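You operate a simulated robot arm through the tools that you are given. There is no shell and no other tool.

You are at the controls of a simulated robot arm. One attempt, no reset.

## Task
Slide the post off the drips, wipe them up with the green cloth, put cloth and mallet on the tray.
Fine: post right in. What is to be rubbed or washed off counts as gone when no trace of it is left.
Where things are to end (x, y in the base frame): green cloth within 60 mm of [580, 90]; rubber mallet within 60 mm of [390, 140].

It is judged by the outcome, as a careful person would: the job done as asked, and still so three seconds after it is handed in. It fails if anything else is knocked over, pushed out of place, dropped, spilled or broken. Flat cloth is picked up by pressing the open fingertips on it (5 to 10 N) and closing them slowly along it; thin cloth reads only 2 to 8 mm in the jaws.

## Robot
A 6-joint arm with a two-finger parallel gripper, fixed in place. Base frame: the origin is on the floor under the middle of its stand, x ahead of it, y to its left, z up; the work surface is at about z = 846. Units: mm, rad, N and s.
With the tool pointing down near the work surface it reaches from about 360 to 760 mm from the base axis. Its first joint turns from -1.152 to 1.152 rad. Payload 2.45 kg.
The TCP is the grasp point between the finger pads, 24 mm short of the fingertips. In the tool frame z runs along the fingers and y along their closing line. Largest opening 68 mm; finger width 17, thickness 10; the body of the gripper, 40 by 70 mm, starts 41 mm behind the TCP.
Orientation is told as [roll, pitch, yaw] about the base's x, y, z axes, in that order, counted from this pose: with the fingers straight down and closing along the base's y, the tool's x points along the base's -x, its y along +y and its z along -z.

## Interface
- The arm moves only by the tool nudge_tool. Its argument "plan" is a list of rows, each a list of 6 numbers: the shift along the base's x, y, z in mm, then the turn, a rotation vector about the base's x, y, z in rad. In form: [[tx, ty, tz, ax, ay, az], ...]. A call has 1 to 20 rows; each row is the pose to reach, as a shift and turn from the pose commanded when the call began. "grip" is the finger opening in mm, from 0 to 68, set as the call begins (left out, the last holds). Rows are played at 5 a second. More than 50 mm and 0.15 rad between two rows, or a gripper value outside its range, and nothing of the call is played. Where a pose cannot be reached the arm comes as near as it can. A force on the tool above 60 N (or 10 N above the force at the start of the call, whichever is more), or a blocked arm, ends the call early, and 0.2 s more pass. Each finger travels about 108 mm/s and halts on what it meets, pressing with about 37 N; the grip force reading is that of the motor and also rises with nothing between the fingers. The clock runs only during rows and for 0.2 s after the last one: add rows that repeat a pose to give the fingers time. The reply holds the time, the measured pose of the TCP, the force on the tool along the base axes, the opening and the grip force, in the units named above and with some noise, with the torque about the TCP (base axes, N m) and any sound that the robot's microphone picked up.
- Cameras (640 x 400 px; columns grow to the right, rows downward): "scene" is fixed at [154.4, 417, 1453.7]; the picture's right is [-0.76, -0.65, 0.00], its down [-0.50, 0.58, -0.64] and it looks along [0.42, -0.49, -0.77] (base axes); focal length 330 px, centre (320, 200). "wrist" rides on the gripper at [84, 11, -75] in the tool frame; the picture's right is [-0.13, 0.99, 0.00], its down [-0.60, -0.08, -0.79] and it looks along [-0.79, -0.10, 0.61] (tool axes); focal length 251 px, centre (320, 200). There is no depth. A picture from a camera that has moved, and an enlarged one, comes with that camera's place and axes in the base frame and with its lens. The place of the scene camera against the robot may be out by one fixed shift of up to 18 mm in any direction.
- grab_frame(camera): a new picture of that camera. No time passes.
- close_up(camera, box): a new picture of the part [left, top, right, bottom] of that camera's present view, enlarged. No time passes.
- hand_in(): hands the job in; it is judged then, once.

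Places have to be worked out from the pictures, the camera data and where the tool is seen. Open the gripper and draw the arm clear of the work before you hand the job in, unless the task says otherwise.

The tools are called as a command line: name --pt "numbers of a row" for each row, then --argument value for the rest, lists and objects as JSON in quotes. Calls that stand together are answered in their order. nudge_tool: Moves the arm, as the interface text tells. Its arguments: {"type":"object","properties":{"plan":{"type":"array","items":{"type":"array","items":{"type":"number"}}},"grip":{"type":"number"}},"required":["plan"]} The other tools are called the same way: grab_frame (camera) takes a picture; close_up (camera, box) takes an enlarged picture of a part of a camera's view; hand_in () hands the job in.

At the start:

```text
t: 0.0
tcp_pos: [487.0, 38.8, 1098.5]
tool_rot: [0.0, -0.002, 0.002]
ft_force: [0.2, -0.3, -0.3]
wrist_torque: [0.03, 0.03, -0.01]
grip_width: 68.0
finger_force: 0.0
```

scene: 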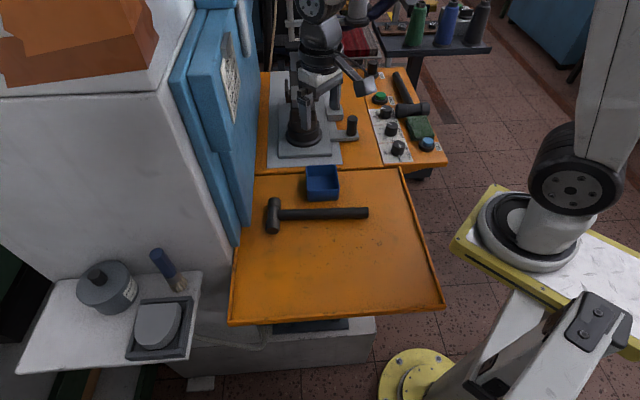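
wrist: 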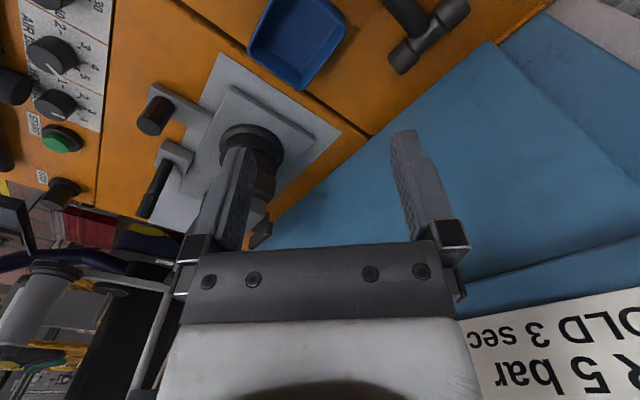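

The scene shows an orange work surface with a mallet, a blue box, a fixture with a post, and a control panel with something green beside it. I'll take enlarged views first to identify the post, the drips, the cloth and the tray.

close_up --camera "scene" --box '[240, 50, 460, 190]'

close_up --camera "scene" --box '[220, 160, 460, 330]'

close_up --camera "scene" --box '[360, 60, 450, 170]'

grab_frame --camera "wrist"

```text
2.86 times, centred on (350, 120) of scene
camera zoom: at [154.4, 417.0, 1453.7], right [-0.76, -0.65, 0.0], down [-0.5, 0.58, -0.64], along [0.42, -0.49, -0.77], focal length 942 px, centre (234, 429)
```

zoom: 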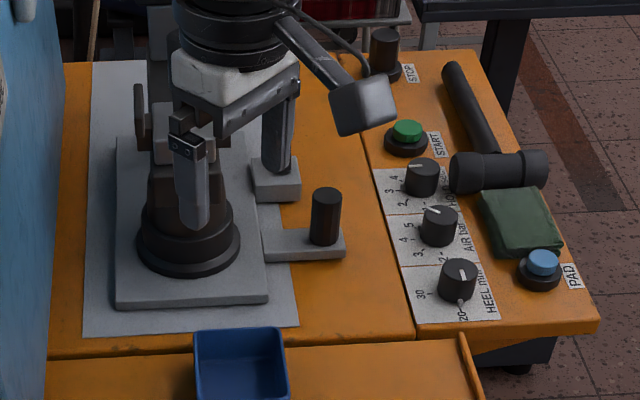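

```text
2.35 times, centred on (340, 245) of scene
camera zoom: at [154.4, 417.0, 1453.7], right [-0.76, -0.65, 0.0], down [-0.5, 0.58, -0.64], along [0.42, -0.49, -0.77], focal length 776 px, centre (273, 94)
```

zoom: 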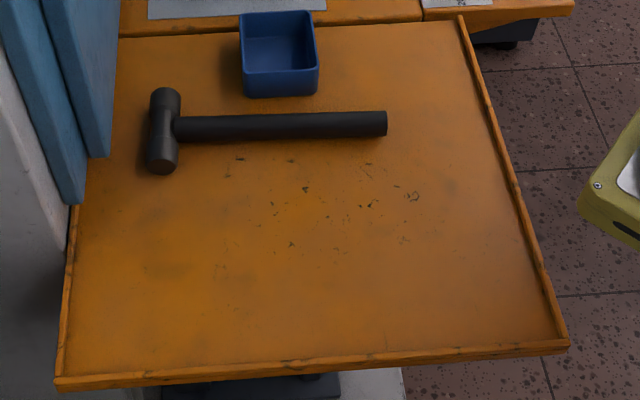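

```text
3.64 times, centred on (405, 115) of scene
camera zoom: at [154.4, 417.0, 1453.7], right [-0.76, -0.65, 0.0], down [-0.5, 0.58, -0.64], along [0.42, -0.49, -0.77], focal length 1198 px, centre (11, 509)
```

zoom: 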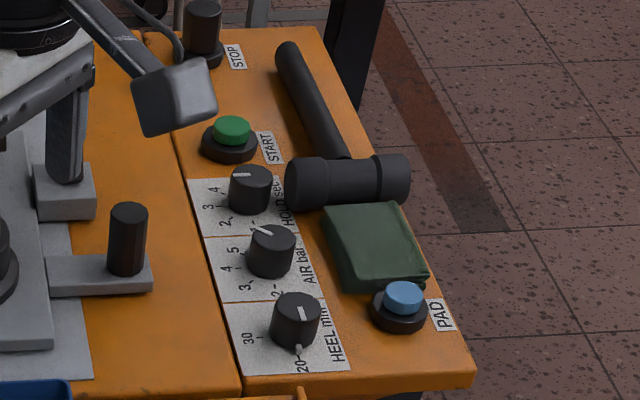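

```text
taken
camera wrist: at [401.5, 50.2, 1173.2], right [0.13, 0.99, 0.0], down [0.6, -0.08, 0.79], along [0.79, -0.1, -0.61], focal length 251 px, centre (320, 200)
```

wrist: 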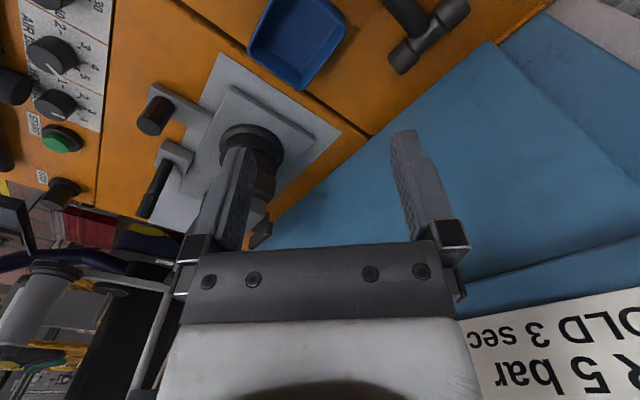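

The tall object over the fixture in the scene view is my own gripper and it hides part of the fixture. I'll move it aside a little, staying high, and yaw toward the post and panel to look with the wrist camera.

nudge_tool --pt "-15 -25 0 0 0 -0.13" --pt "-30 -50 0 0 0 -0.26" --pt "-45 -75 -10 0 0 -0.39" --pt "-60 -90 -20 0 0 -0.5" --pt "-60 -90 -20 0 0 -0.5"

grab_frame --camera "wrist"

grab_frame --camera "scene"

```text
t: 1.2
tcp_pos: [425.9, -51.3, 1077.3]
tool_rot: [-0.001, -0.002, -0.502]
ft_force: [-0.6, 0.2, -1.0]
wrist_torque: [-0.02, -0.03, -0.02]
grip_width: 68.2
finger_force: 0.0
```

```text
taken
camera wrist: at [357.3, -1.3, 1151.7], right [0.59, 0.81, 0.0], down [0.49, -0.36, 0.79], along [0.64, -0.47, -0.61], focal length 251 px, centre (320, 200)
```

wrist: 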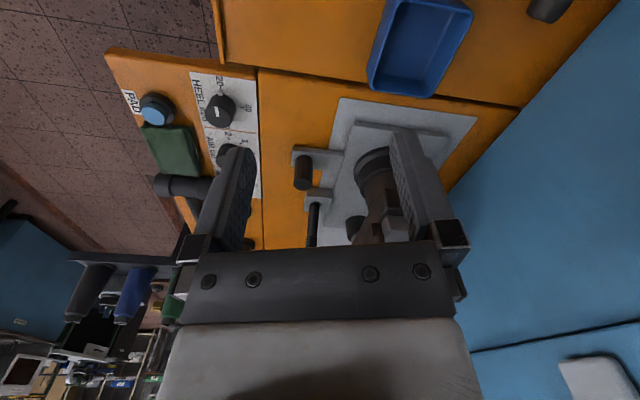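

```text
taken
```

scene: 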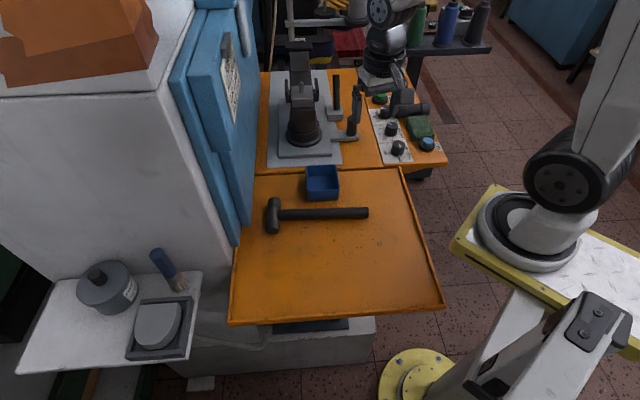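

close_up --camera "scene" --box '[250, 60, 370, 180]'

close_up --camera "wrist" --box '[260, 80, 420, 250]'

close_up --camera "wrist" --box '[100, 50, 260, 250]'

```text
3.33 times, centred on (310, 120) of scene
camera zoom: at [154.4, 417.0, 1453.7], right [-0.76, -0.65, 0.0], down [-0.5, 0.58, -0.64], along [0.42, -0.49, -0.77], focal length 1099 px, centre (353, 467)
```

zoom: 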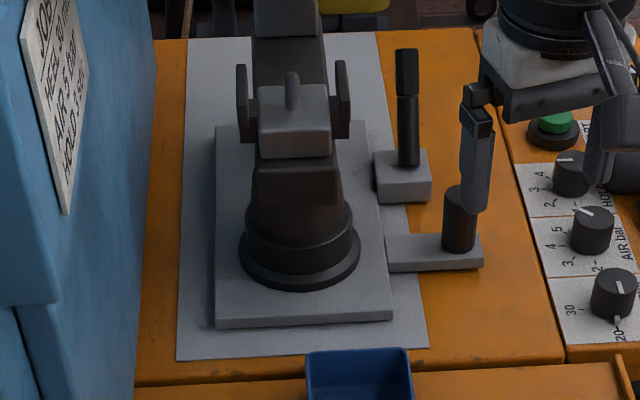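

```text
2.35 times, centred on (340, 165) of wrist
camera zoom: at [357.3, -1.3, 1151.7], right [0.59, 0.81, 0.0], down [0.49, -0.36, 0.79], along [0.64, -0.47, -0.61], focal length 592 px, centre (273, 282)
```

zoom: 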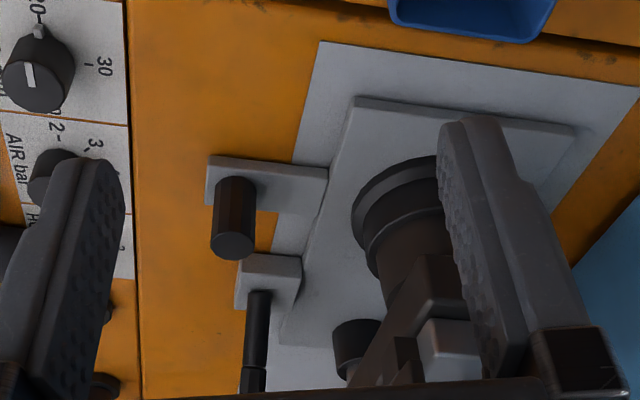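

```text
2.00 times, centred on (180, 150) of wrist
camera zoom: at [357.3, -1.3, 1151.7], right [0.59, 0.81, 0.0], down [0.49, -0.36, 0.79], along [0.64, -0.47, -0.61], focal length 503 px, centre (600, 300)
```

zoom: 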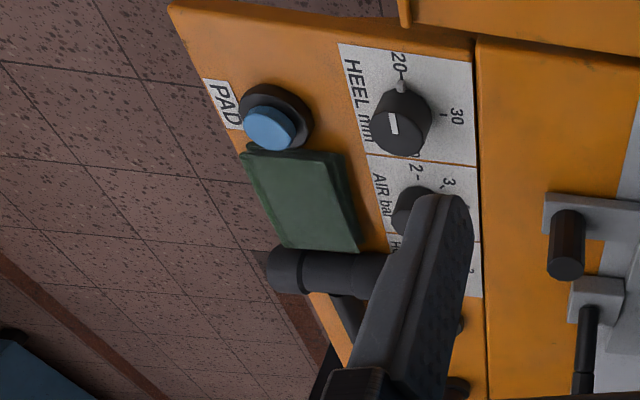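

The fixture is now clear: a gray carriage carries the dark post and has a side bar with a black knob, and it sits on a larger gray sheet. A lever on a block stands next to it. There are two mallet-like tools, so I'll zoom in on each one and on the lever block.

close_up --camera "scene" --box '[255, 185, 375, 245]'

close_up --camera "scene" --box '[375, 60, 450, 160]'

close_up --camera "scene" --box '[310, 65, 380, 165]'

close_up --camera "wrist" --box '[280, 130, 400, 250]'

```text
5.33 times, centred on (315, 215) of scene
camera zoom: at [154.4, 417.0, 1453.7], right [-0.76, -0.65, 0.0], down [-0.5, 0.58, -0.64], along [0.42, -0.49, -0.77], focal length 1758 px, centre (347, 120)
```

zoom: 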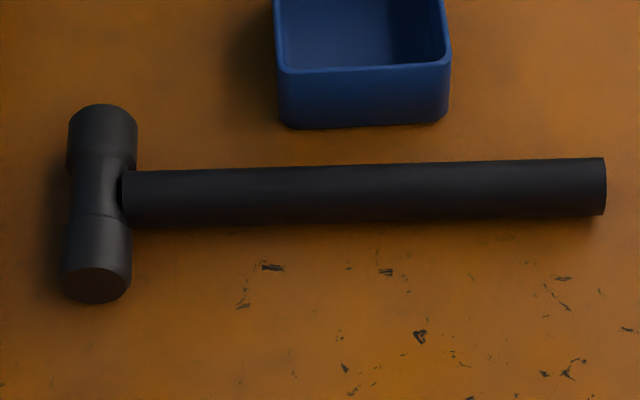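

```text
4.00 times, centred on (412, 110) of scene
camera zoom: at [154.4, 417.0, 1453.7], right [-0.76, -0.65, 0.0], down [-0.5, 0.58, -0.64], along [0.42, -0.49, -0.77], focal length 1318 px, centre (-50, 560)
```

zoom: 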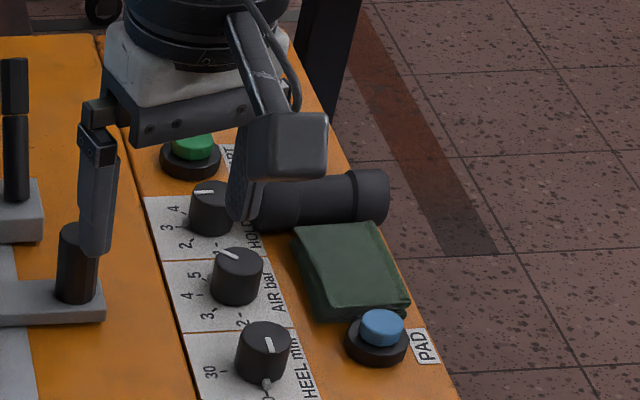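

```text
4.00 times, centred on (345, 115) of scene
camera zoom: at [154.4, 417.0, 1453.7], right [-0.76, -0.65, 0.0], down [-0.5, 0.58, -0.64], along [0.42, -0.49, -0.77], focal length 1318 px, centre (220, 540)
```

zoom: 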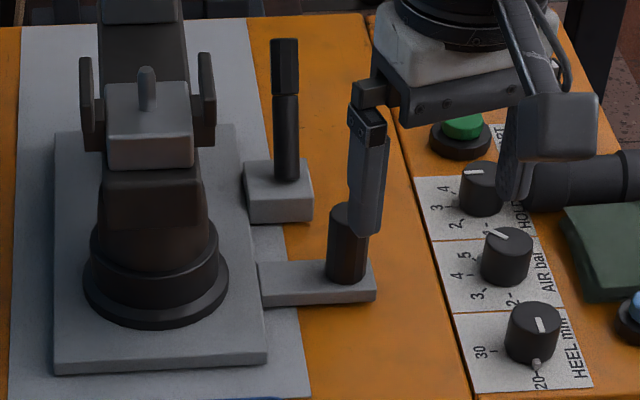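

```text
3.33 times, centred on (340, 190) of wrist
camera zoom: at [357.3, -1.3, 1151.7], right [0.59, 0.81, 0.0], down [0.49, -0.36, 0.79], along [0.64, -0.47, -0.61], focal length 838 px, centre (253, 233)
```

zoom: 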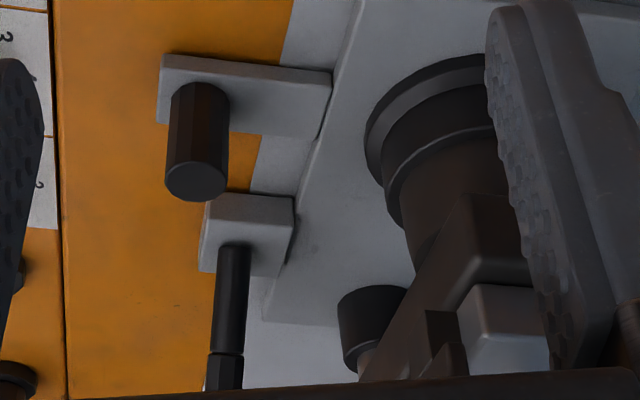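

The two mallets have the same shape from here, so I'll swing the wrist camera round toward the panel. That gives a close look at the cloth and the panel mallet from the operator side, with the tool still well above everything.

nudge_tool --pt "-16 -45 -10 0 0 -0.01" --pt "-32 -90 -25 0 0 -0.02" --pt "-48 -135 -40 0 0 -0.03" --pt "-64 -180 -55 0 0 -0.05" --pt "-80 -225 -70 0 0 -0.06" --pt "-80 -233 -72 0 0 -0.06" --pt "-80 -233 -72 0 0 -0.06"

grab_frame --camera "wrist"

grab_frame --camera "scene"

```text
t: 2.8
tcp_pos: [348.6, -285.2, 1006.2]
tool_rot: [0.002, -0.002, -0.56]
ft_force: [-0.5, 0.0, -0.3]
wrist_torque: [0.04, -0.02, 0.02]
grip_width: 68.0
finger_force: 0.1
```

```text
taken
camera wrist: at [281.7, -231.1, 1080.5], right [0.64, 0.77, 0.0], down [0.47, -0.39, 0.79], along [0.61, -0.5, -0.61], focal length 251 px, centre (320, 200)
```

wrist: 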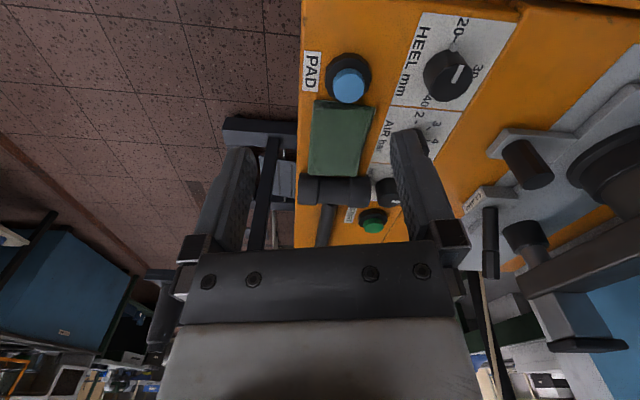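

```text
taken
```

scene: 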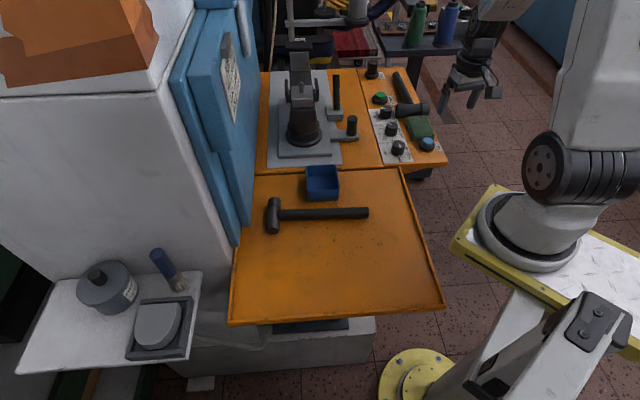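

The lever block looks like it carries a label reading "CLAMP". I'll enlarge it, along with the mallet and cloth.

close_up --camera "wrist" --box '[430, 110, 610, 290]'

close_up --camera "wrist" --box '[280, 40, 440, 250]'

close_up --camera "scene" --box '[310, 65, 380, 165]'

close_up --camera "scene" --box '[365, 55, 450, 165]'

```text
2.22 times, centred on (520, 200) of wrist
camera zoom: at [281.7, -231.1, 1080.5], right [0.64, 0.77, 0.0], down [0.47, -0.39, 0.79], along [0.61, -0.5, -0.61], focal length 559 px, centre (-124, 200)
```

zoom: 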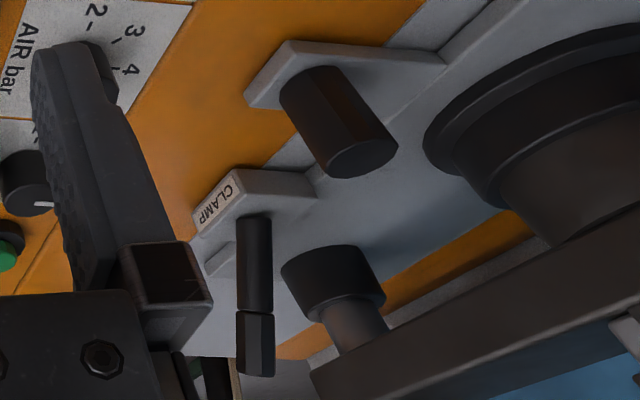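

```text
1.90 times, centred on (360, 145) of wrist
camera zoom: at [281.7, -231.1, 1080.5], right [0.64, 0.77, 0.0], down [0.47, -0.39, 0.79], along [0.61, -0.5, -0.61], focal length 479 px, centre (244, 305)
```

zoom: 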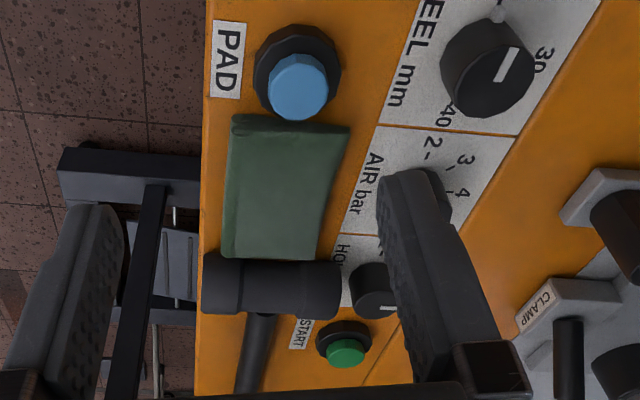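

```text
4.00 times, centred on (345, 115) of scene
camera zoom: at [154.4, 417.0, 1453.7], right [-0.76, -0.65, 0.0], down [-0.5, 0.58, -0.64], along [0.42, -0.49, -0.77], focal length 1318 px, centre (220, 540)
```

zoom: 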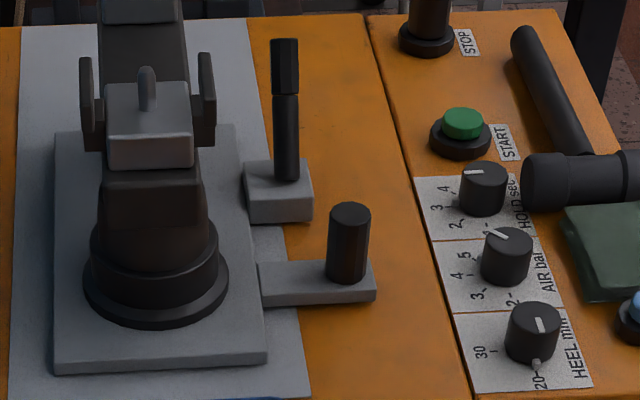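

```text
3.64 times, centred on (408, 110) of scene
camera zoom: at [154.4, 417.0, 1453.7], right [-0.76, -0.65, 0.0], down [-0.5, 0.58, -0.64], along [0.42, -0.49, -0.77], focal length 1198 px, centre (2, 527)
```

zoom: 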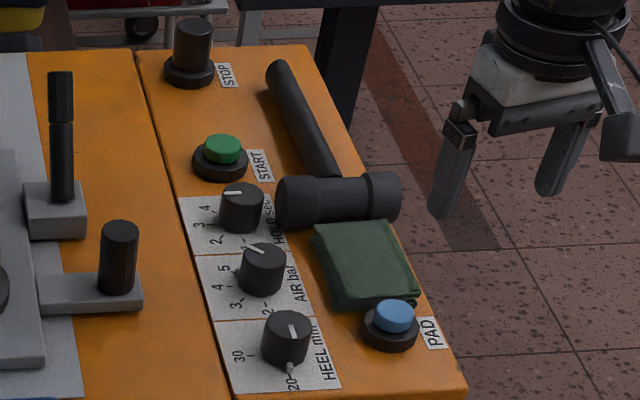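

The block beside the carriage is labelled CLAMP, and its lever leans inward. Triangulating from the two wrist views puts the knob top near (562, -182, 915) and the lever foot near (649, -230, 877). The same points show the scene camera is off by about (-6, +17). I'll bring the closed fingers in high, on the operator side of the knob and facing inward, and look again.

nudge_tool --pt "35 24 10 0 0 -0.05" --pt "70 48 15 0 0 -0.1" --pt "105 72 15 0 0 -0.15" --pt "135 96 15 0 0 -0.2" --pt "152 128 15 0 0 -0.225" --pt "152 158 15 0 0 -0.225" --pt "152 158 15 0 0 -0.225" --grip 0

grab_frame --camera "wrist"

grab_frame --camera "scene"

```text
t: 4.4
tcp_pos: [500.4, -126.3, 1021.8]
tool_rot: [0.001, -0.002, -0.785]
ft_force: [0.1, -0.1, -0.7]
wrist_torque: [-0.02, -0.01, 0.02]
grip_width: 0.0
finger_force: 24.0
```

```text
taken
camera wrist: at [447.6, -57.6, 1096.3], right [0.79, 0.61, 0.0], down [0.37, -0.48, 0.79], along [0.49, -0.63, -0.61], focal length 251 px, centre (320, 200)
```

wrist: 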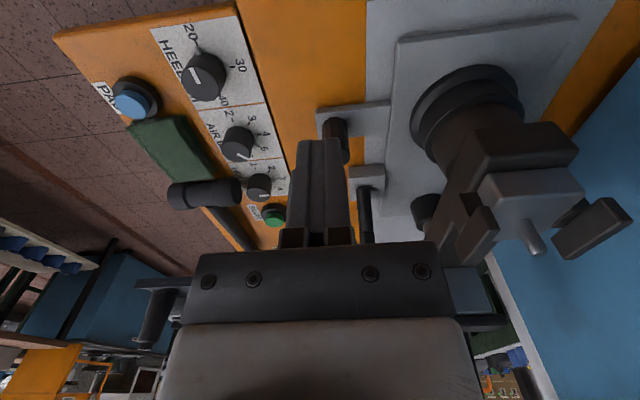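

```text
taken
```

scene: 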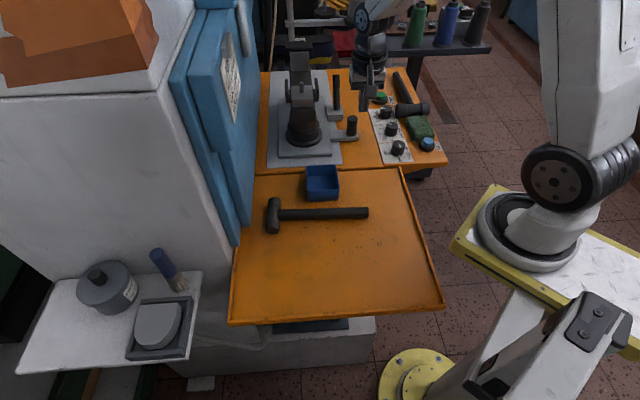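

The fingers are closed at (500, -126, 1022), facing inward, with the knob just ahead and below. I'll go down to about z 896, still short of the knob on its operator side.

nudge_tool --pt "12 -10 -40 0 0 0" --pt "22 -18 -80 0 0 0" --pt "30 -24 -110 0 0 0" --pt "34 -28 -126 0 0 0" --pt "34 -28 -126 0 0 0"

grab_frame --camera "wrist"

close_up --camera "scene" --box '[290, 60, 420, 170]'

```text
t: 5.6
tcp_pos: [532.4, -155.7, 895.3]
tool_rot: [0.001, -0.002, -0.784]
ft_force: [0.2, 0.2, -0.2]
wrist_torque: [-0.01, -0.03, 0.0]
grip_width: 0.0
finger_force: 23.1
```

```text
taken
camera wrist: at [480.0, -87.7, 969.4], right [0.79, 0.61, 0.0], down [0.37, -0.48, 0.79], along [0.49, -0.63, -0.61], focal length 251 px, centre (320, 200)
```

wrist: 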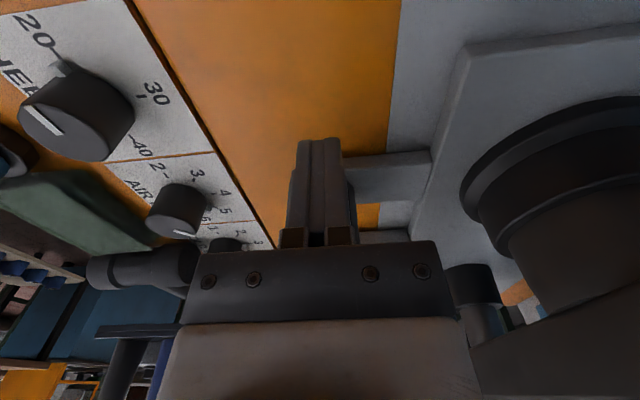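

```text
3.64 times, centred on (355, 115) of scene
camera zoom: at [154.4, 417.0, 1453.7], right [-0.76, -0.65, 0.0], down [-0.5, 0.58, -0.64], along [0.42, -0.49, -0.77], focal length 1198 px, centre (193, 509)
```

zoom: 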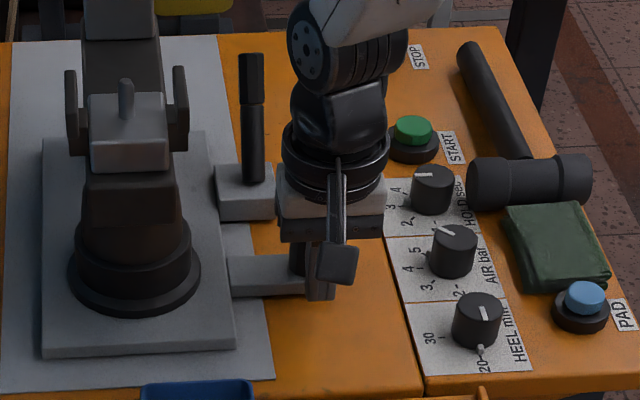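

The knob is about 17 mm ahead of the fingertips. I'll push slowly inward for 24 mm and read the force, to find out whether the clamp holds the carriage.

nudge_tool --pt "2.8 -2.8 0 0 0 0" --pt "5.6 -5.7 0 0 0 0" --pt "8.4 -8.5 0 0 0 0" --pt "10.5 -10.7 0 0 0 0" --pt "12 -12.1 0 0 0 0" --pt "13.4 -13.5 0 0 0 0" --pt "14.8 -14.9 0 0 0 0" --pt "16.2 -16.4 0 0 0 0" --pt "16.2 -16.4 0 0 0 0"

close_up --camera "scene" --box '[290, 60, 420, 170]'

```text
t: 7.6
tcp_pos: [547.4, -171.4, 896.1]
tool_rot: [0.0, -0.003, -0.783]
ft_force: [-5.5, 2.7, 3.3]
wrist_torque: [-0.02, -0.03, 0.03]
grip_width: 0.0
finger_force: 23.1
```

```text
3.64 times, centred on (355, 115) of scene
camera zoom: at [154.2, 417.1, 1453.7], right [-0.76, -0.65, 0.0], down [-0.5, 0.58, -0.64], along [0.42, -0.49, -0.77], focal length 1198 px, centre (193, 509)
```

zoom: 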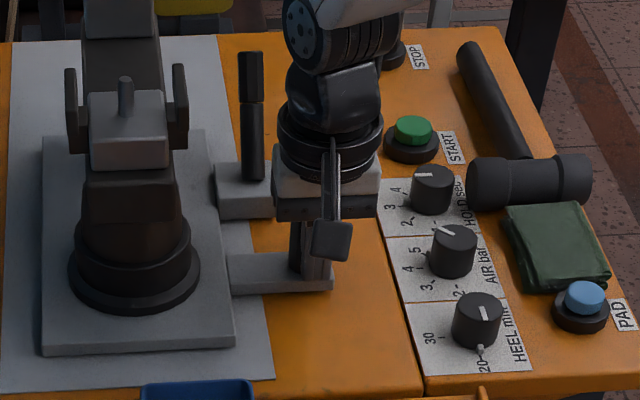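

Contact is made at about 6 N and the carriage hasn't visibly moved. I'll push a few millimetres more in small steps to see whether it's locked.

nudge_tool --pt "1.4 -1.4 0 0 0 0" --pt "2.8 -2.8 0 0 0 0" --pt "4.2 -4.3 0 0 0 0" --pt "4.2 -4.3 0 0 0 0"

close_up --camera "scene" --box '[290, 60, 420, 170]'

```text
t: 8.6
tcp_pos: [553.0, -174.9, 896.6]
tool_rot: [0.002, -0.006, -0.783]
ft_force: [-0.8, 1.1, -1.5]
wrist_torque: [0.01, 0.05, 0.01]
grip_width: 0.1
finger_force: 23.8
```

```text
3.64 times, centred on (355, 115) of scene
camera zoom: at [154.4, 417.0, 1453.7], right [-0.76, -0.65, 0.0], down [-0.5, 0.58, -0.64], along [0.42, -0.49, -0.77], focal length 1198 px, centre (193, 509)
```

zoom: 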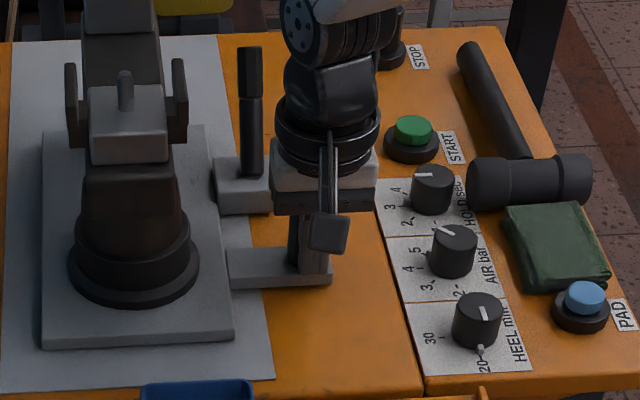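

The carriage slid about 4 mm with almost no force, and the clamp block moved with it, so the clamp is already open. I'll keep pushing the knob inward along the slide and watch for the end stop.

nudge_tool --pt "2.8 -2.8 0 0 0 0" --pt "5.6 -5.7 0 0 0 0" --pt "8.4 -8.5 0 0 0 0" --pt "11.2 -11.4 0 0 0 0" --pt "14.1 -14.2 0 0 0 0" --pt "16.9 -17.1 0 0 0 0" --pt "19.7 -19.9 0 0 0 0" --pt "22.5 -22.8 0 0 0 0" --pt "25.3 -25.6 0 0 0 0" --pt "28.1 -28.4 0 0 0 0" --pt "28.1 -28.4 0 0 0 0"

close_up --camera "scene" --box '[250, 60, 420, 180]'

grab_frame --camera "wrist"

```text
t: 11.0
tcp_pos: [582.8, -203.9, 895.3]
tool_rot: [0.003, -0.004, -0.783]
ft_force: [-0.1, 0.5, 0.5]
wrist_torque: [-0.01, 0.02, -0.03]
grip_width: 0.0
finger_force: 23.4
```

```text
3.33 times, centred on (335, 120) of scene
camera zoom: at [154.4, 417.0, 1453.7], right [-0.76, -0.65, 0.0], down [-0.5, 0.58, -0.64], along [0.42, -0.49, -0.77], focal length 1099 px, centre (270, 467)
```

zoom: 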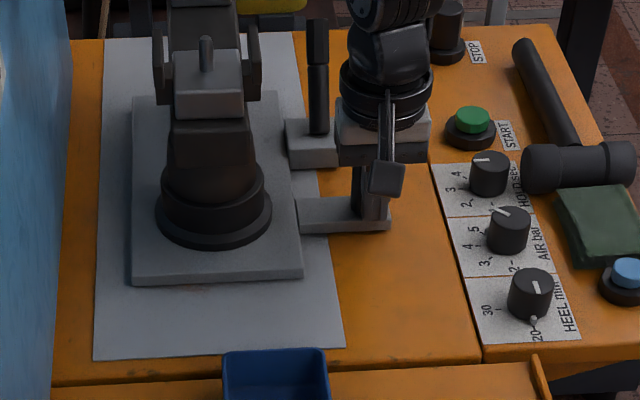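

```text
taken
camera wrist: at [529.2, -136.0, 969.9], right [0.79, 0.61, 0.0], down [0.37, -0.48, 0.79], along [0.49, -0.63, -0.61], focal length 251 px, centre (320, 200)
```

wrist: 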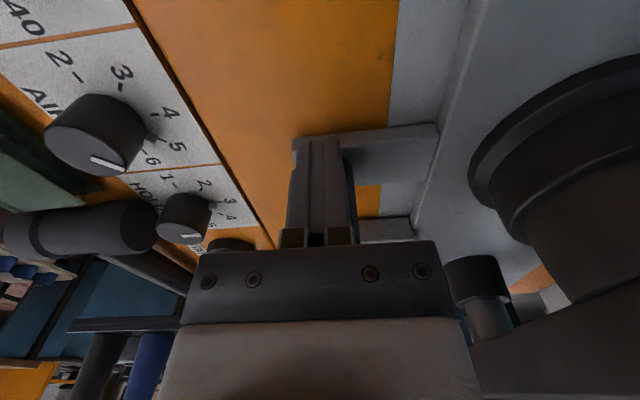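

The carriage has moved in about 40 mm, and faint brownish marks are showing just in front of its edge. I'll keep going inward.

nudge_tool --pt "2.8 -2.8 0 0 0 0" --pt "5.6 -5.7 0 0 0 0" --pt "8.4 -8.5 0 0 0 0" --pt "11.2 -11.4 0 0 0 0" --pt "14.1 -14.2 0 0 0 0" --pt "16.9 -17.1 0 0 0 0" --pt "19.7 -19.9 0 0 0 0" --pt "22.5 -22.8 0 0 0 0" --pt "25.3 -25.6 0 0 0 0" --pt "28.1 -28.4 0 0 0 0" --pt "28.1 -28.4 0 0 0 0"

close_up --camera "scene" --box '[250, 60, 420, 180]'

```text
t: 13.4
tcp_pos: [610.8, -232.5, 894.7]
tool_rot: [0.0, -0.003, -0.784]
ft_force: [0.7, 0.8, 0.0]
wrist_torque: [0.0, 0.0, 0.01]
grip_width: 0.0
finger_force: 23.6
```

```text
3.33 times, centred on (335, 120) of scene
camera zoom: at [154.4, 417.0, 1453.7], right [-0.76, -0.65, 0.0], down [-0.5, 0.58, -0.64], along [0.42, -0.49, -0.77], focal length 1099 px, centre (270, 467)
```

zoom: 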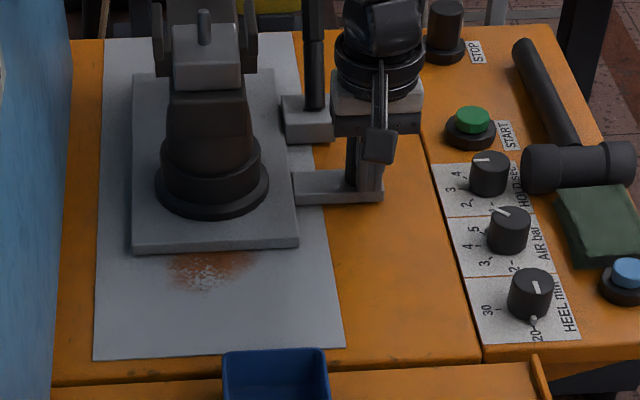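

A reddish-brown patch of drips is coming out in front of the carriage. I'll continue inward toward the end stop.

nudge_tool --pt "2.8 -2.8 0 0 0 0" --pt "5.6 -5.7 0 0 0 0" --pt "8.4 -8.5 0 0 0 0" --pt "11.2 -11.4 0 0 0 0" --pt "14.1 -14.2 0 0 0 0" --pt "16.9 -17.1 0 0 0 0" --pt "19.7 -19.9 0 0 0 0" --pt "22.5 -22.8 0 0 0 0" --pt "25.3 -25.6 0 0 0 0" --pt "28.1 -28.4 0 0 0 0" --pt "28.1 -28.4 0 0 0 0"

close_up --camera "scene" --box '[250, 60, 420, 180]'

```text
t: 15.8
tcp_pos: [637.3, -260.6, 896.7]
tool_rot: [-0.001, -0.004, -0.781]
ft_force: [-0.7, -0.3, 0.3]
wrist_torque: [-0.02, -0.01, -0.04]
grip_width: 0.0
finger_force: 23.7
```

```text
3.33 times, centred on (335, 120) of scene
camera zoom: at [154.4, 417.0, 1453.7], right [-0.76, -0.65, 0.0], down [-0.5, 0.58, -0.64], along [0.42, -0.49, -0.77], focal length 1099 px, centre (270, 467)
```

zoom: 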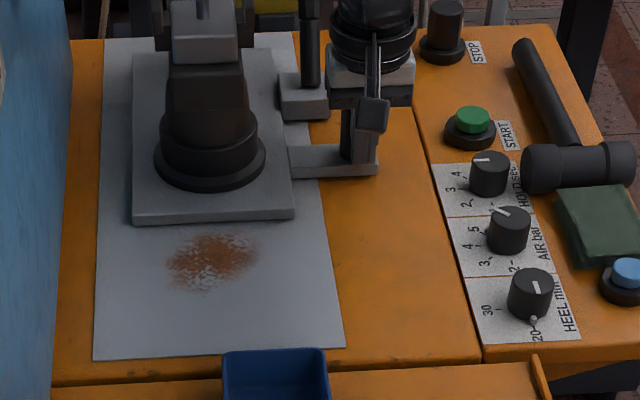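

The stain is fully uncovered, and the carriage's back edge is nearing the end of the sheet without a stop yet. I'll push on in smaller steps to bring it right in.

nudge_tool --pt "2.1 -2.1 0 0 0 0" --pt "4.2 -4.3 0 0 0 0" --pt "6.3 -6.4 0 0 0 0" --pt "8.4 -8.5 0 0 0 0" --pt "10.5 -10.7 0 0 0 0" --pt "12.6 -12.8 0 0 0 0" --pt "14.8 -14.9 0 0 0 0" --pt "16.9 -17.1 0 0 0 0" --pt "16.9 -17.1 0 0 0 0"

close_up --camera "scene" --box '[250, 60, 420, 180]'

```text
t: 17.8
tcp_pos: [653.8, -276.2, 895.6]
tool_rot: [0.001, -0.002, -0.783]
ft_force: [-0.2, 1.2, -0.1]
wrist_torque: [-0.01, 0.0, 0.01]
grip_width: 0.0
finger_force: 23.3
```

```text
3.33 times, centred on (335, 120) of scene
camera zoom: at [154.4, 417.0, 1453.7], right [-0.76, -0.65, 0.0], down [-0.5, 0.58, -0.64], along [0.42, -0.49, -0.77], focal length 1099 px, centre (270, 467)
```

zoom: 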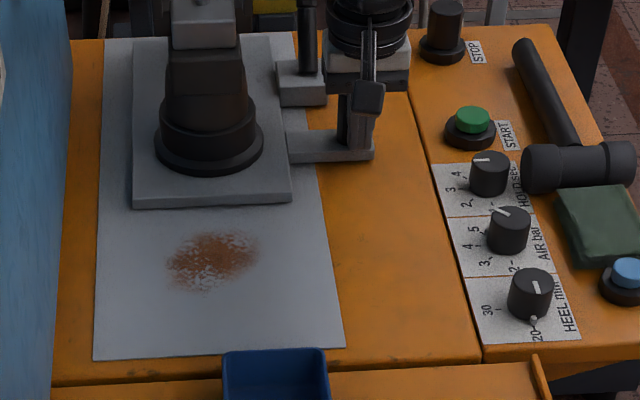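

It's still moving freely with no stop, and the carriage's back edge is almost at the back of the sheet. I'll continue in small steps.

nudge_tool --pt "1.4 -1.4 0 0 0 0" --pt "2.8 -2.8 0 0 0 0" --pt "4.2 -4.3 0 0 0 0" --pt "5.6 -5.7 0 0 0 0" --pt "7 -7.1 0 0 0 0" --pt "8.4 -8.5 0 0 0 0" --pt "9.8 -10 0 0 0 0" --pt "11.2 -11.4 0 0 0 0" --pt "11.2 -11.4 0 0 0 0"

close_up --camera "scene" --box '[250, 60, 420, 180]'

grab_frame --camera "wrist"

```text
t: 19.8
tcp_pos: [666.1, -288.6, 895.8]
tool_rot: [0.001, -0.005, -0.784]
ft_force: [-1.1, 0.0, -0.2]
wrist_torque: [0.03, -0.01, -0.02]
grip_width: 0.0
finger_force: 23.5
```

```text
3.33 times, centred on (335, 120) of scene
camera zoom: at [154.4, 417.0, 1453.7], right [-0.76, -0.65, 0.0], down [-0.5, 0.58, -0.64], along [0.42, -0.49, -0.77], focal length 1099 px, centre (270, 467)
```

zoom: 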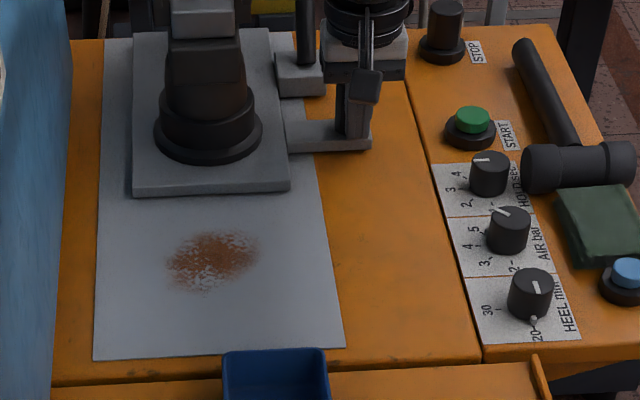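

```text
taken
camera wrist: at [612.7, -221.0, 970.3], right [0.79, 0.61, 0.0], down [0.37, -0.48, 0.8], along [0.49, -0.63, -0.61], focal length 251 px, centre (320, 200)
```

wrist: 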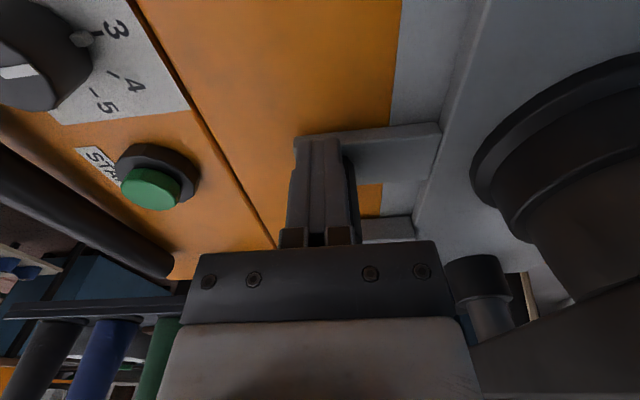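

No resistance yet at r = 726 mm. I'll go on in small steps and watch for the end stop.

nudge_tool --pt "1.4 -1.4 0 0 0 0" --pt "2.8 -2.8 0 0 0 0" --pt "4.2 -4.3 0 0 0 0" --pt "5.6 -5.7 0 0 0 0" --pt "7 -7.1 0 0 0 0" --pt "8.4 -8.5 0 0 0 0" --pt "8.4 -8.5 0 0 0 0"

close_up --camera "scene" --box '[250, 60, 420, 180]'

```text
t: 21.4
tcp_pos: [673.6, -296.0, 896.0]
tool_rot: [0.001, -0.001, -0.784]
ft_force: [-3.6, 3.2, 2.1]
wrist_torque: [-0.01, -0.01, 0.01]
grip_width: 0.0
finger_force: 23.6
```

```text
3.33 times, centred on (335, 120) of scene
camera zoom: at [154.3, 417.1, 1453.7], right [-0.76, -0.65, 0.0], down [-0.5, 0.58, -0.64], along [0.42, -0.49, -0.77], focal length 1099 px, centre (270, 467)
```

zoom: 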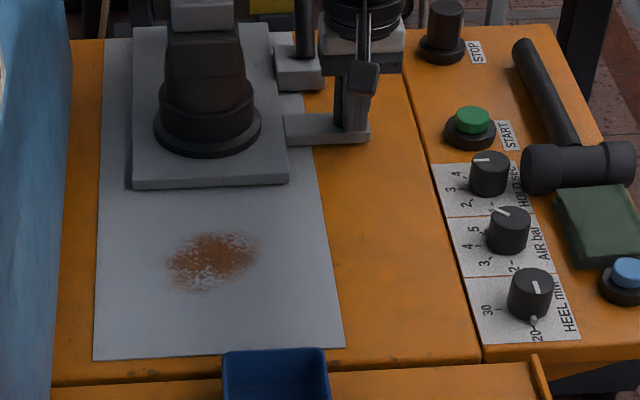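

Force has risen to about 5 N, which may be the stop. I'll push 3 mm more to confirm.

nudge_tool --pt "0.7 -0.7 0 0 0 0" --pt "1.4 -1.4 0 0 0 0" --pt "2.1 -2.1 0 0 0 0" --pt "2.1 -2.1 0 0 0 0"

close_up --camera "scene" --box '[250, 60, 420, 180]'

```text
t: 22.4
tcp_pos: [674.7, -297.3, 895.8]
tool_rot: [-0.002, 0.005, -0.783]
ft_force: [-24.4, 26.1, 12.0]
wrist_torque: [-0.35, -0.49, 0.18]
grip_width: 0.0
finger_force: 23.7
```

```text
3.33 times, centred on (335, 120) of scene
camera zoom: at [153.4, 417.8, 1453.6], right [-0.76, -0.65, 0.0], down [-0.5, 0.58, -0.64], along [0.42, -0.49, -0.77], focal length 1099 px, centre (270, 467)
```

zoom: 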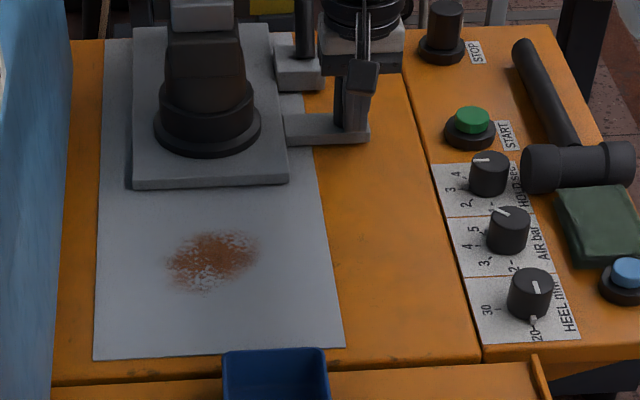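

Force jumped to about 36 N with no more motion, so the post is right in against its stop and the reddish drips are fully exposed around (666, -96). I'll back off the knob, rise, open, and go over the panel mallet for a close look.

nudge_tool --pt "-7 7 0 0 0 0" --pt "-20 20 0 0 0 0" --pt "-28 28 30 0 0 0" --pt "-36 28 75 0 0 0" --pt "-46 20 115 0 0 0" --pt "-86 0 115 0 0 0" --pt "-126 -22 115 0 0 0" --pt "-166 -44 115 0 0 0" --pt "-205 -65 115 0 0 0" --pt "-205 -65 115 0 0 0"

grab_frame --camera "scene"

grab_frame --camera "wrist"

```text
t: 24.6
tcp_pos: [468.3, -363.1, 1010.1]
tool_rot: [0.0, -0.001, -0.782]
ft_force: [-0.2, 0.2, 0.9]
wrist_torque: [0.0, 0.0, 0.0]
grip_width: 0.0
finger_force: 23.1
```

```text
taken
```

scene: 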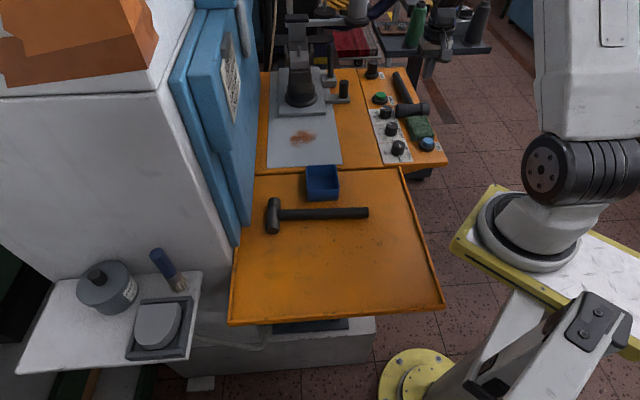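

```text
taken
camera wrist: at [415.2, -295.1, 1085.2], right [0.79, 0.61, 0.0], down [0.37, -0.48, 0.79], along [0.49, -0.63, -0.61], focal length 251 px, centre (320, 200)
```

wrist: 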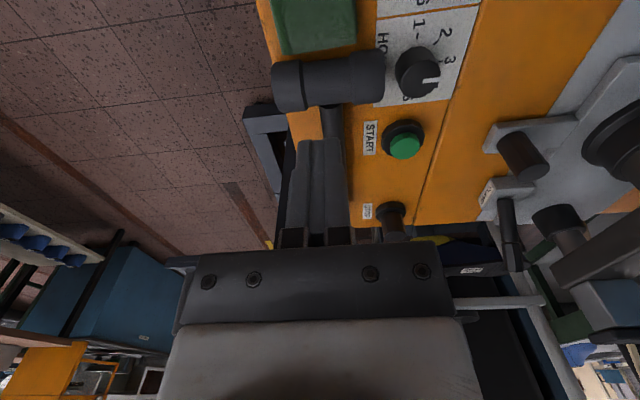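

The panel mallet's head is centred near (491, -378) and its handle runs straight inward. I'll open to 52 mm, move over the handle about 36 mm from the head, come down partway and check the alignment.

nudge_tool --pt "24 -20 -20 0 0 0" --pt "48 -40 -45 0 0 0" --pt "48 -40.5 -80 0 0 0" --pt "48 -40.5 -80 0 0 0" --grip 52

grab_frame --camera "wrist"

close_up --camera "scene" --box '[360, 50, 460, 160]'

```text
t: 25.6
tcp_pos: [518.6, -406.0, 931.7]
tool_rot: [-0.001, -0.003, -0.784]
ft_force: [0.5, -0.1, 0.2]
wrist_torque: [0.0, -0.01, 0.01]
grip_width: 52.1
finger_force: 0.0
```

```text
taken
camera wrist: at [465.4, -338.2, 1005.4], right [0.79, 0.61, 0.0], down [0.37, -0.48, 0.79], along [0.49, -0.63, -0.61], focal length 251 px, centre (320, 200)
```

wrist: 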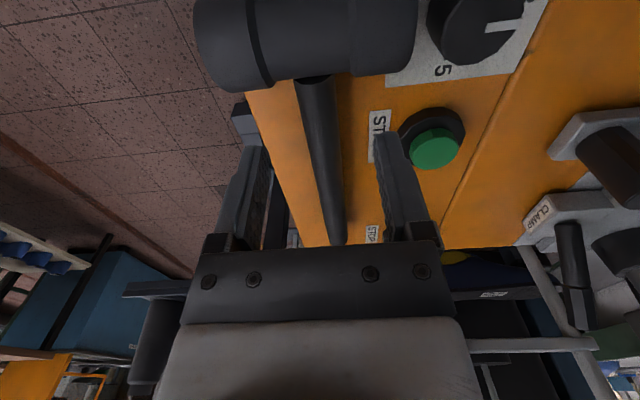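

```text
3.64 times, centred on (410, 105) of scene
camera zoom: at [154.4, 417.0, 1453.7], right [-0.76, -0.65, 0.0], down [-0.5, 0.58, -0.64], along [0.42, -0.49, -0.77], focal length 1198 px, centre (-7, 546)
```

zoom: 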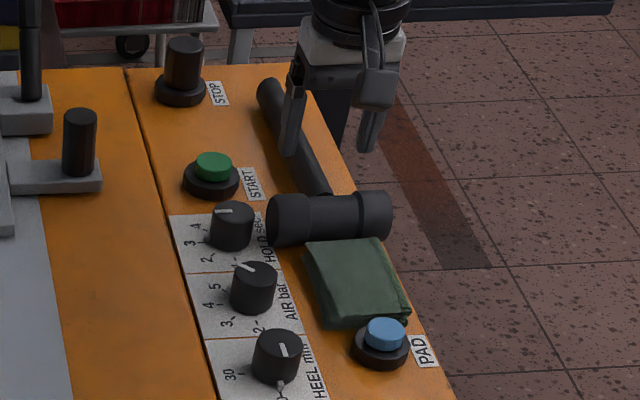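

The handle is centred between the fingers, with the grip point about 36 mm from the head centre. I'll lower to z about 876 so the fingertips stay just above the bench.

nudge_tool --pt "0 0 -20 0 0 -0.01" --pt "0 0 -38 0 0 -0.01" --pt "0 0 -50 0 0 -0.01" --pt "0 0 -56 0 0 -0.01" --pt "0 0 -56 0 0 -0.01"

grab_frame --camera "wrist"

close_up --camera "scene" --box '[360, 50, 460, 160]'

```text
t: 26.8
tcp_pos: [518.6, -403.2, 875.1]
tool_rot: [0.001, -0.003, -0.794]
ft_force: [0.3, -0.8, 0.5]
wrist_torque: [0.02, -0.01, 0.03]
grip_width: 52.0
finger_force: 0.1
```

```text
taken
camera wrist: at [466.1, -335.3, 948.9], right [0.8, 0.6, 0.0], down [0.37, -0.48, 0.79], along [0.48, -0.63, -0.61], focal length 251 px, centre (320, 200)
```

wrist: 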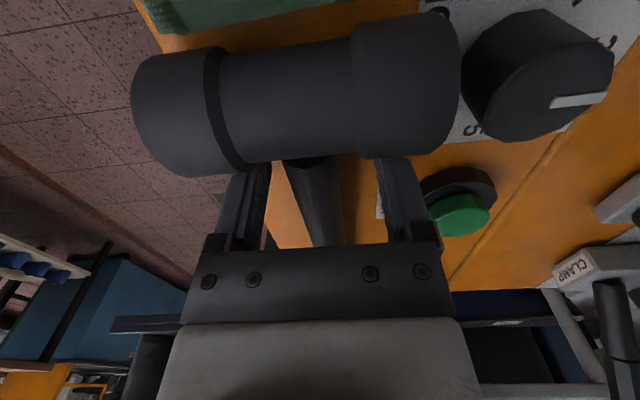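

```text
3.64 times, centred on (410, 105) of scene
camera zoom: at [154.4, 417.0, 1453.7], right [-0.76, -0.65, 0.0], down [-0.5, 0.58, -0.64], along [0.42, -0.49, -0.77], focal length 1198 px, centre (-7, 546)
```

zoom: 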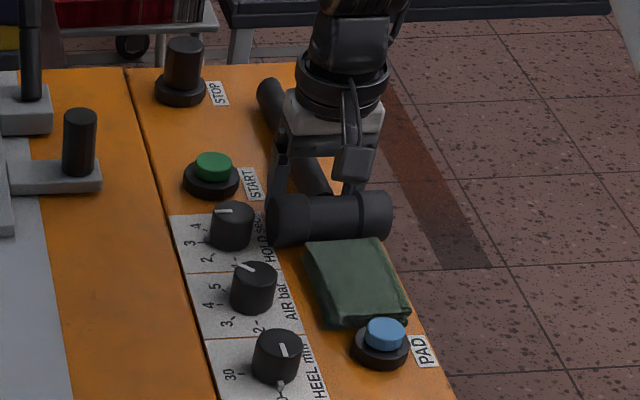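

The fingers straddle the handle just behind the head with no contact force. I'll close on the handle now.

nudge_tool --pt "0 0 0 0 0 0" --pt "0 0 0 0 0 0" --pt "0 0 0 0 0 0" --pt "0 0 0 0 0 0" --grip 5

```text
t: 27.8
tcp_pos: [517.6, -404.6, 874.9]
tool_rot: [0.0, -0.002, -0.794]
ft_force: [-1.2, -1.3, -0.6]
wrist_torque: [-0.04, 0.05, 0.02]
grip_width: 22.9
finger_force: 36.9
```

The grip is firm at 22.9 mm and 37 N. I'll lift straight up slowly and check that the mallet hangs level and clear of the cloth.

nudge_tool --pt "0 0 6 0 0 0" --pt "0 0 15 0 0 0" --pt "0 0 28 0 0 0" --pt "0 0 45 0 0 0" --pt "0 0 60 0 0 0" --pt "0 0 60 0 0 0"

grab_frame --camera "wrist"

close_up --camera "scene" --box '[360, 50, 460, 160]'

```text
t: 29.2
tcp_pos: [518.2, -404.3, 934.9]
tool_rot: [-0.002, -0.004, -0.795]
ft_force: [0.1, -0.8, -3.1]
wrist_torque: [0.02, 0.0, 0.02]
grip_width: 22.8
finger_force: 37.1
```

```text
taken
camera wrist: at [466.7, -335.6, 1008.8], right [0.8, 0.6, 0.0], down [0.37, -0.49, 0.79], along [0.48, -0.63, -0.61], focal length 251 px, centre (320, 200)
```

wrist: 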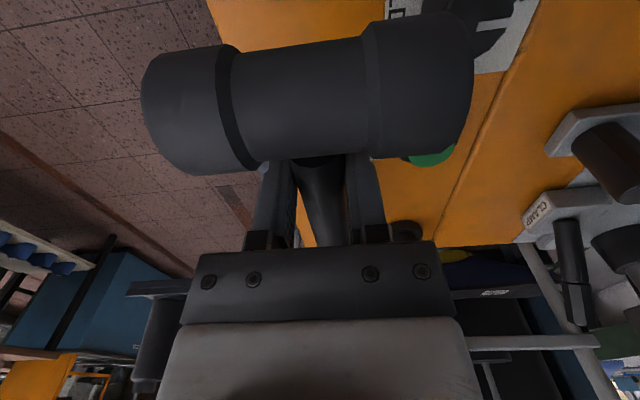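

```text
3.64 times, centred on (410, 105) of scene
camera zoom: at [154.5, 417.0, 1453.7], right [-0.76, -0.65, 0.0], down [-0.5, 0.58, -0.64], along [0.42, -0.49, -0.77], focal length 1198 px, centre (-7, 546)
```

zoom: 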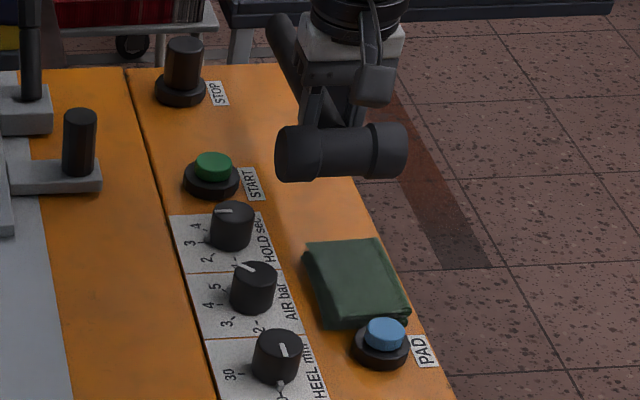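

The mallet is held level, weighs about 3 N, and its balance point is near the grip, and the cloth stayed put. I'll lift and carry it toward the tray at z about 1010. On the way I'll turn it so it will lie parallel to the tool already there, with the handle tip kept away from the blue door.

nudge_tool --pt "-6 20 30 0 0 0.07" --pt "-18 58 60 0 0 0.21" --pt "-30 98 75 0 0 0.35" --pt "-42 138 75 0 0 0.49" --pt "-54 178 75 0 0 0.63" --pt "-66 217 75 0 0 0.77" --pt "-78 257 75 0 0 0.91" --pt "-91 296 75 0 0 1.05" --pt "-103 336 75 0 0 1.19" --pt "-115 375 75 0 0 1.33" --pt "-127 415 75 0 0 1.46" --pt "-133 434 75 0 0 1.58" --pt "-133 434 75 0 0 1.58"

grab_frame --camera "wrist"

grab_frame --camera "scene"

```text
t: 32.0
tcp_pos: [385.8, 29.6, 1010.5]
tool_rot: [0.0, -0.001, 0.788]
ft_force: [0.0, 0.3, -3.2]
wrist_torque: [-0.01, -0.02, 0.01]
grip_width: 22.8
finger_force: 37.1
```

```text
taken
camera wrist: at [317.3, -22.0, 1084.7], right [-0.61, 0.79, 0.0], down [0.48, 0.37, 0.79], along [0.63, 0.49, -0.61], focal length 251 px, centre (320, 200)
```

wrist: 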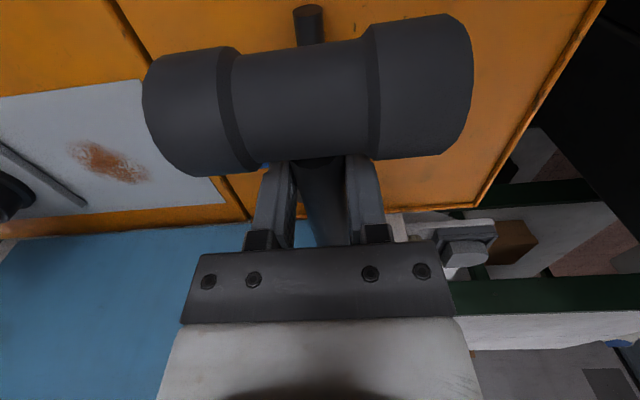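

```text
taken
```

scene: 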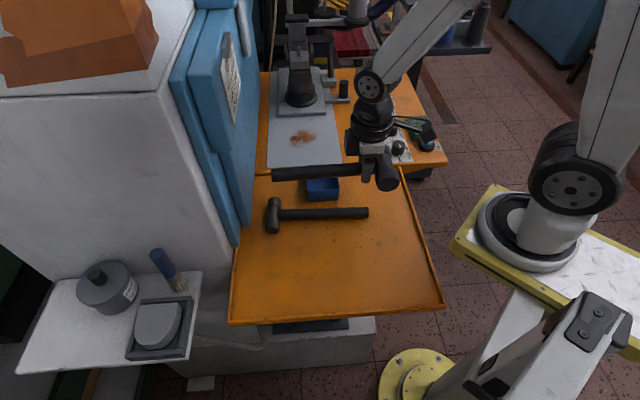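

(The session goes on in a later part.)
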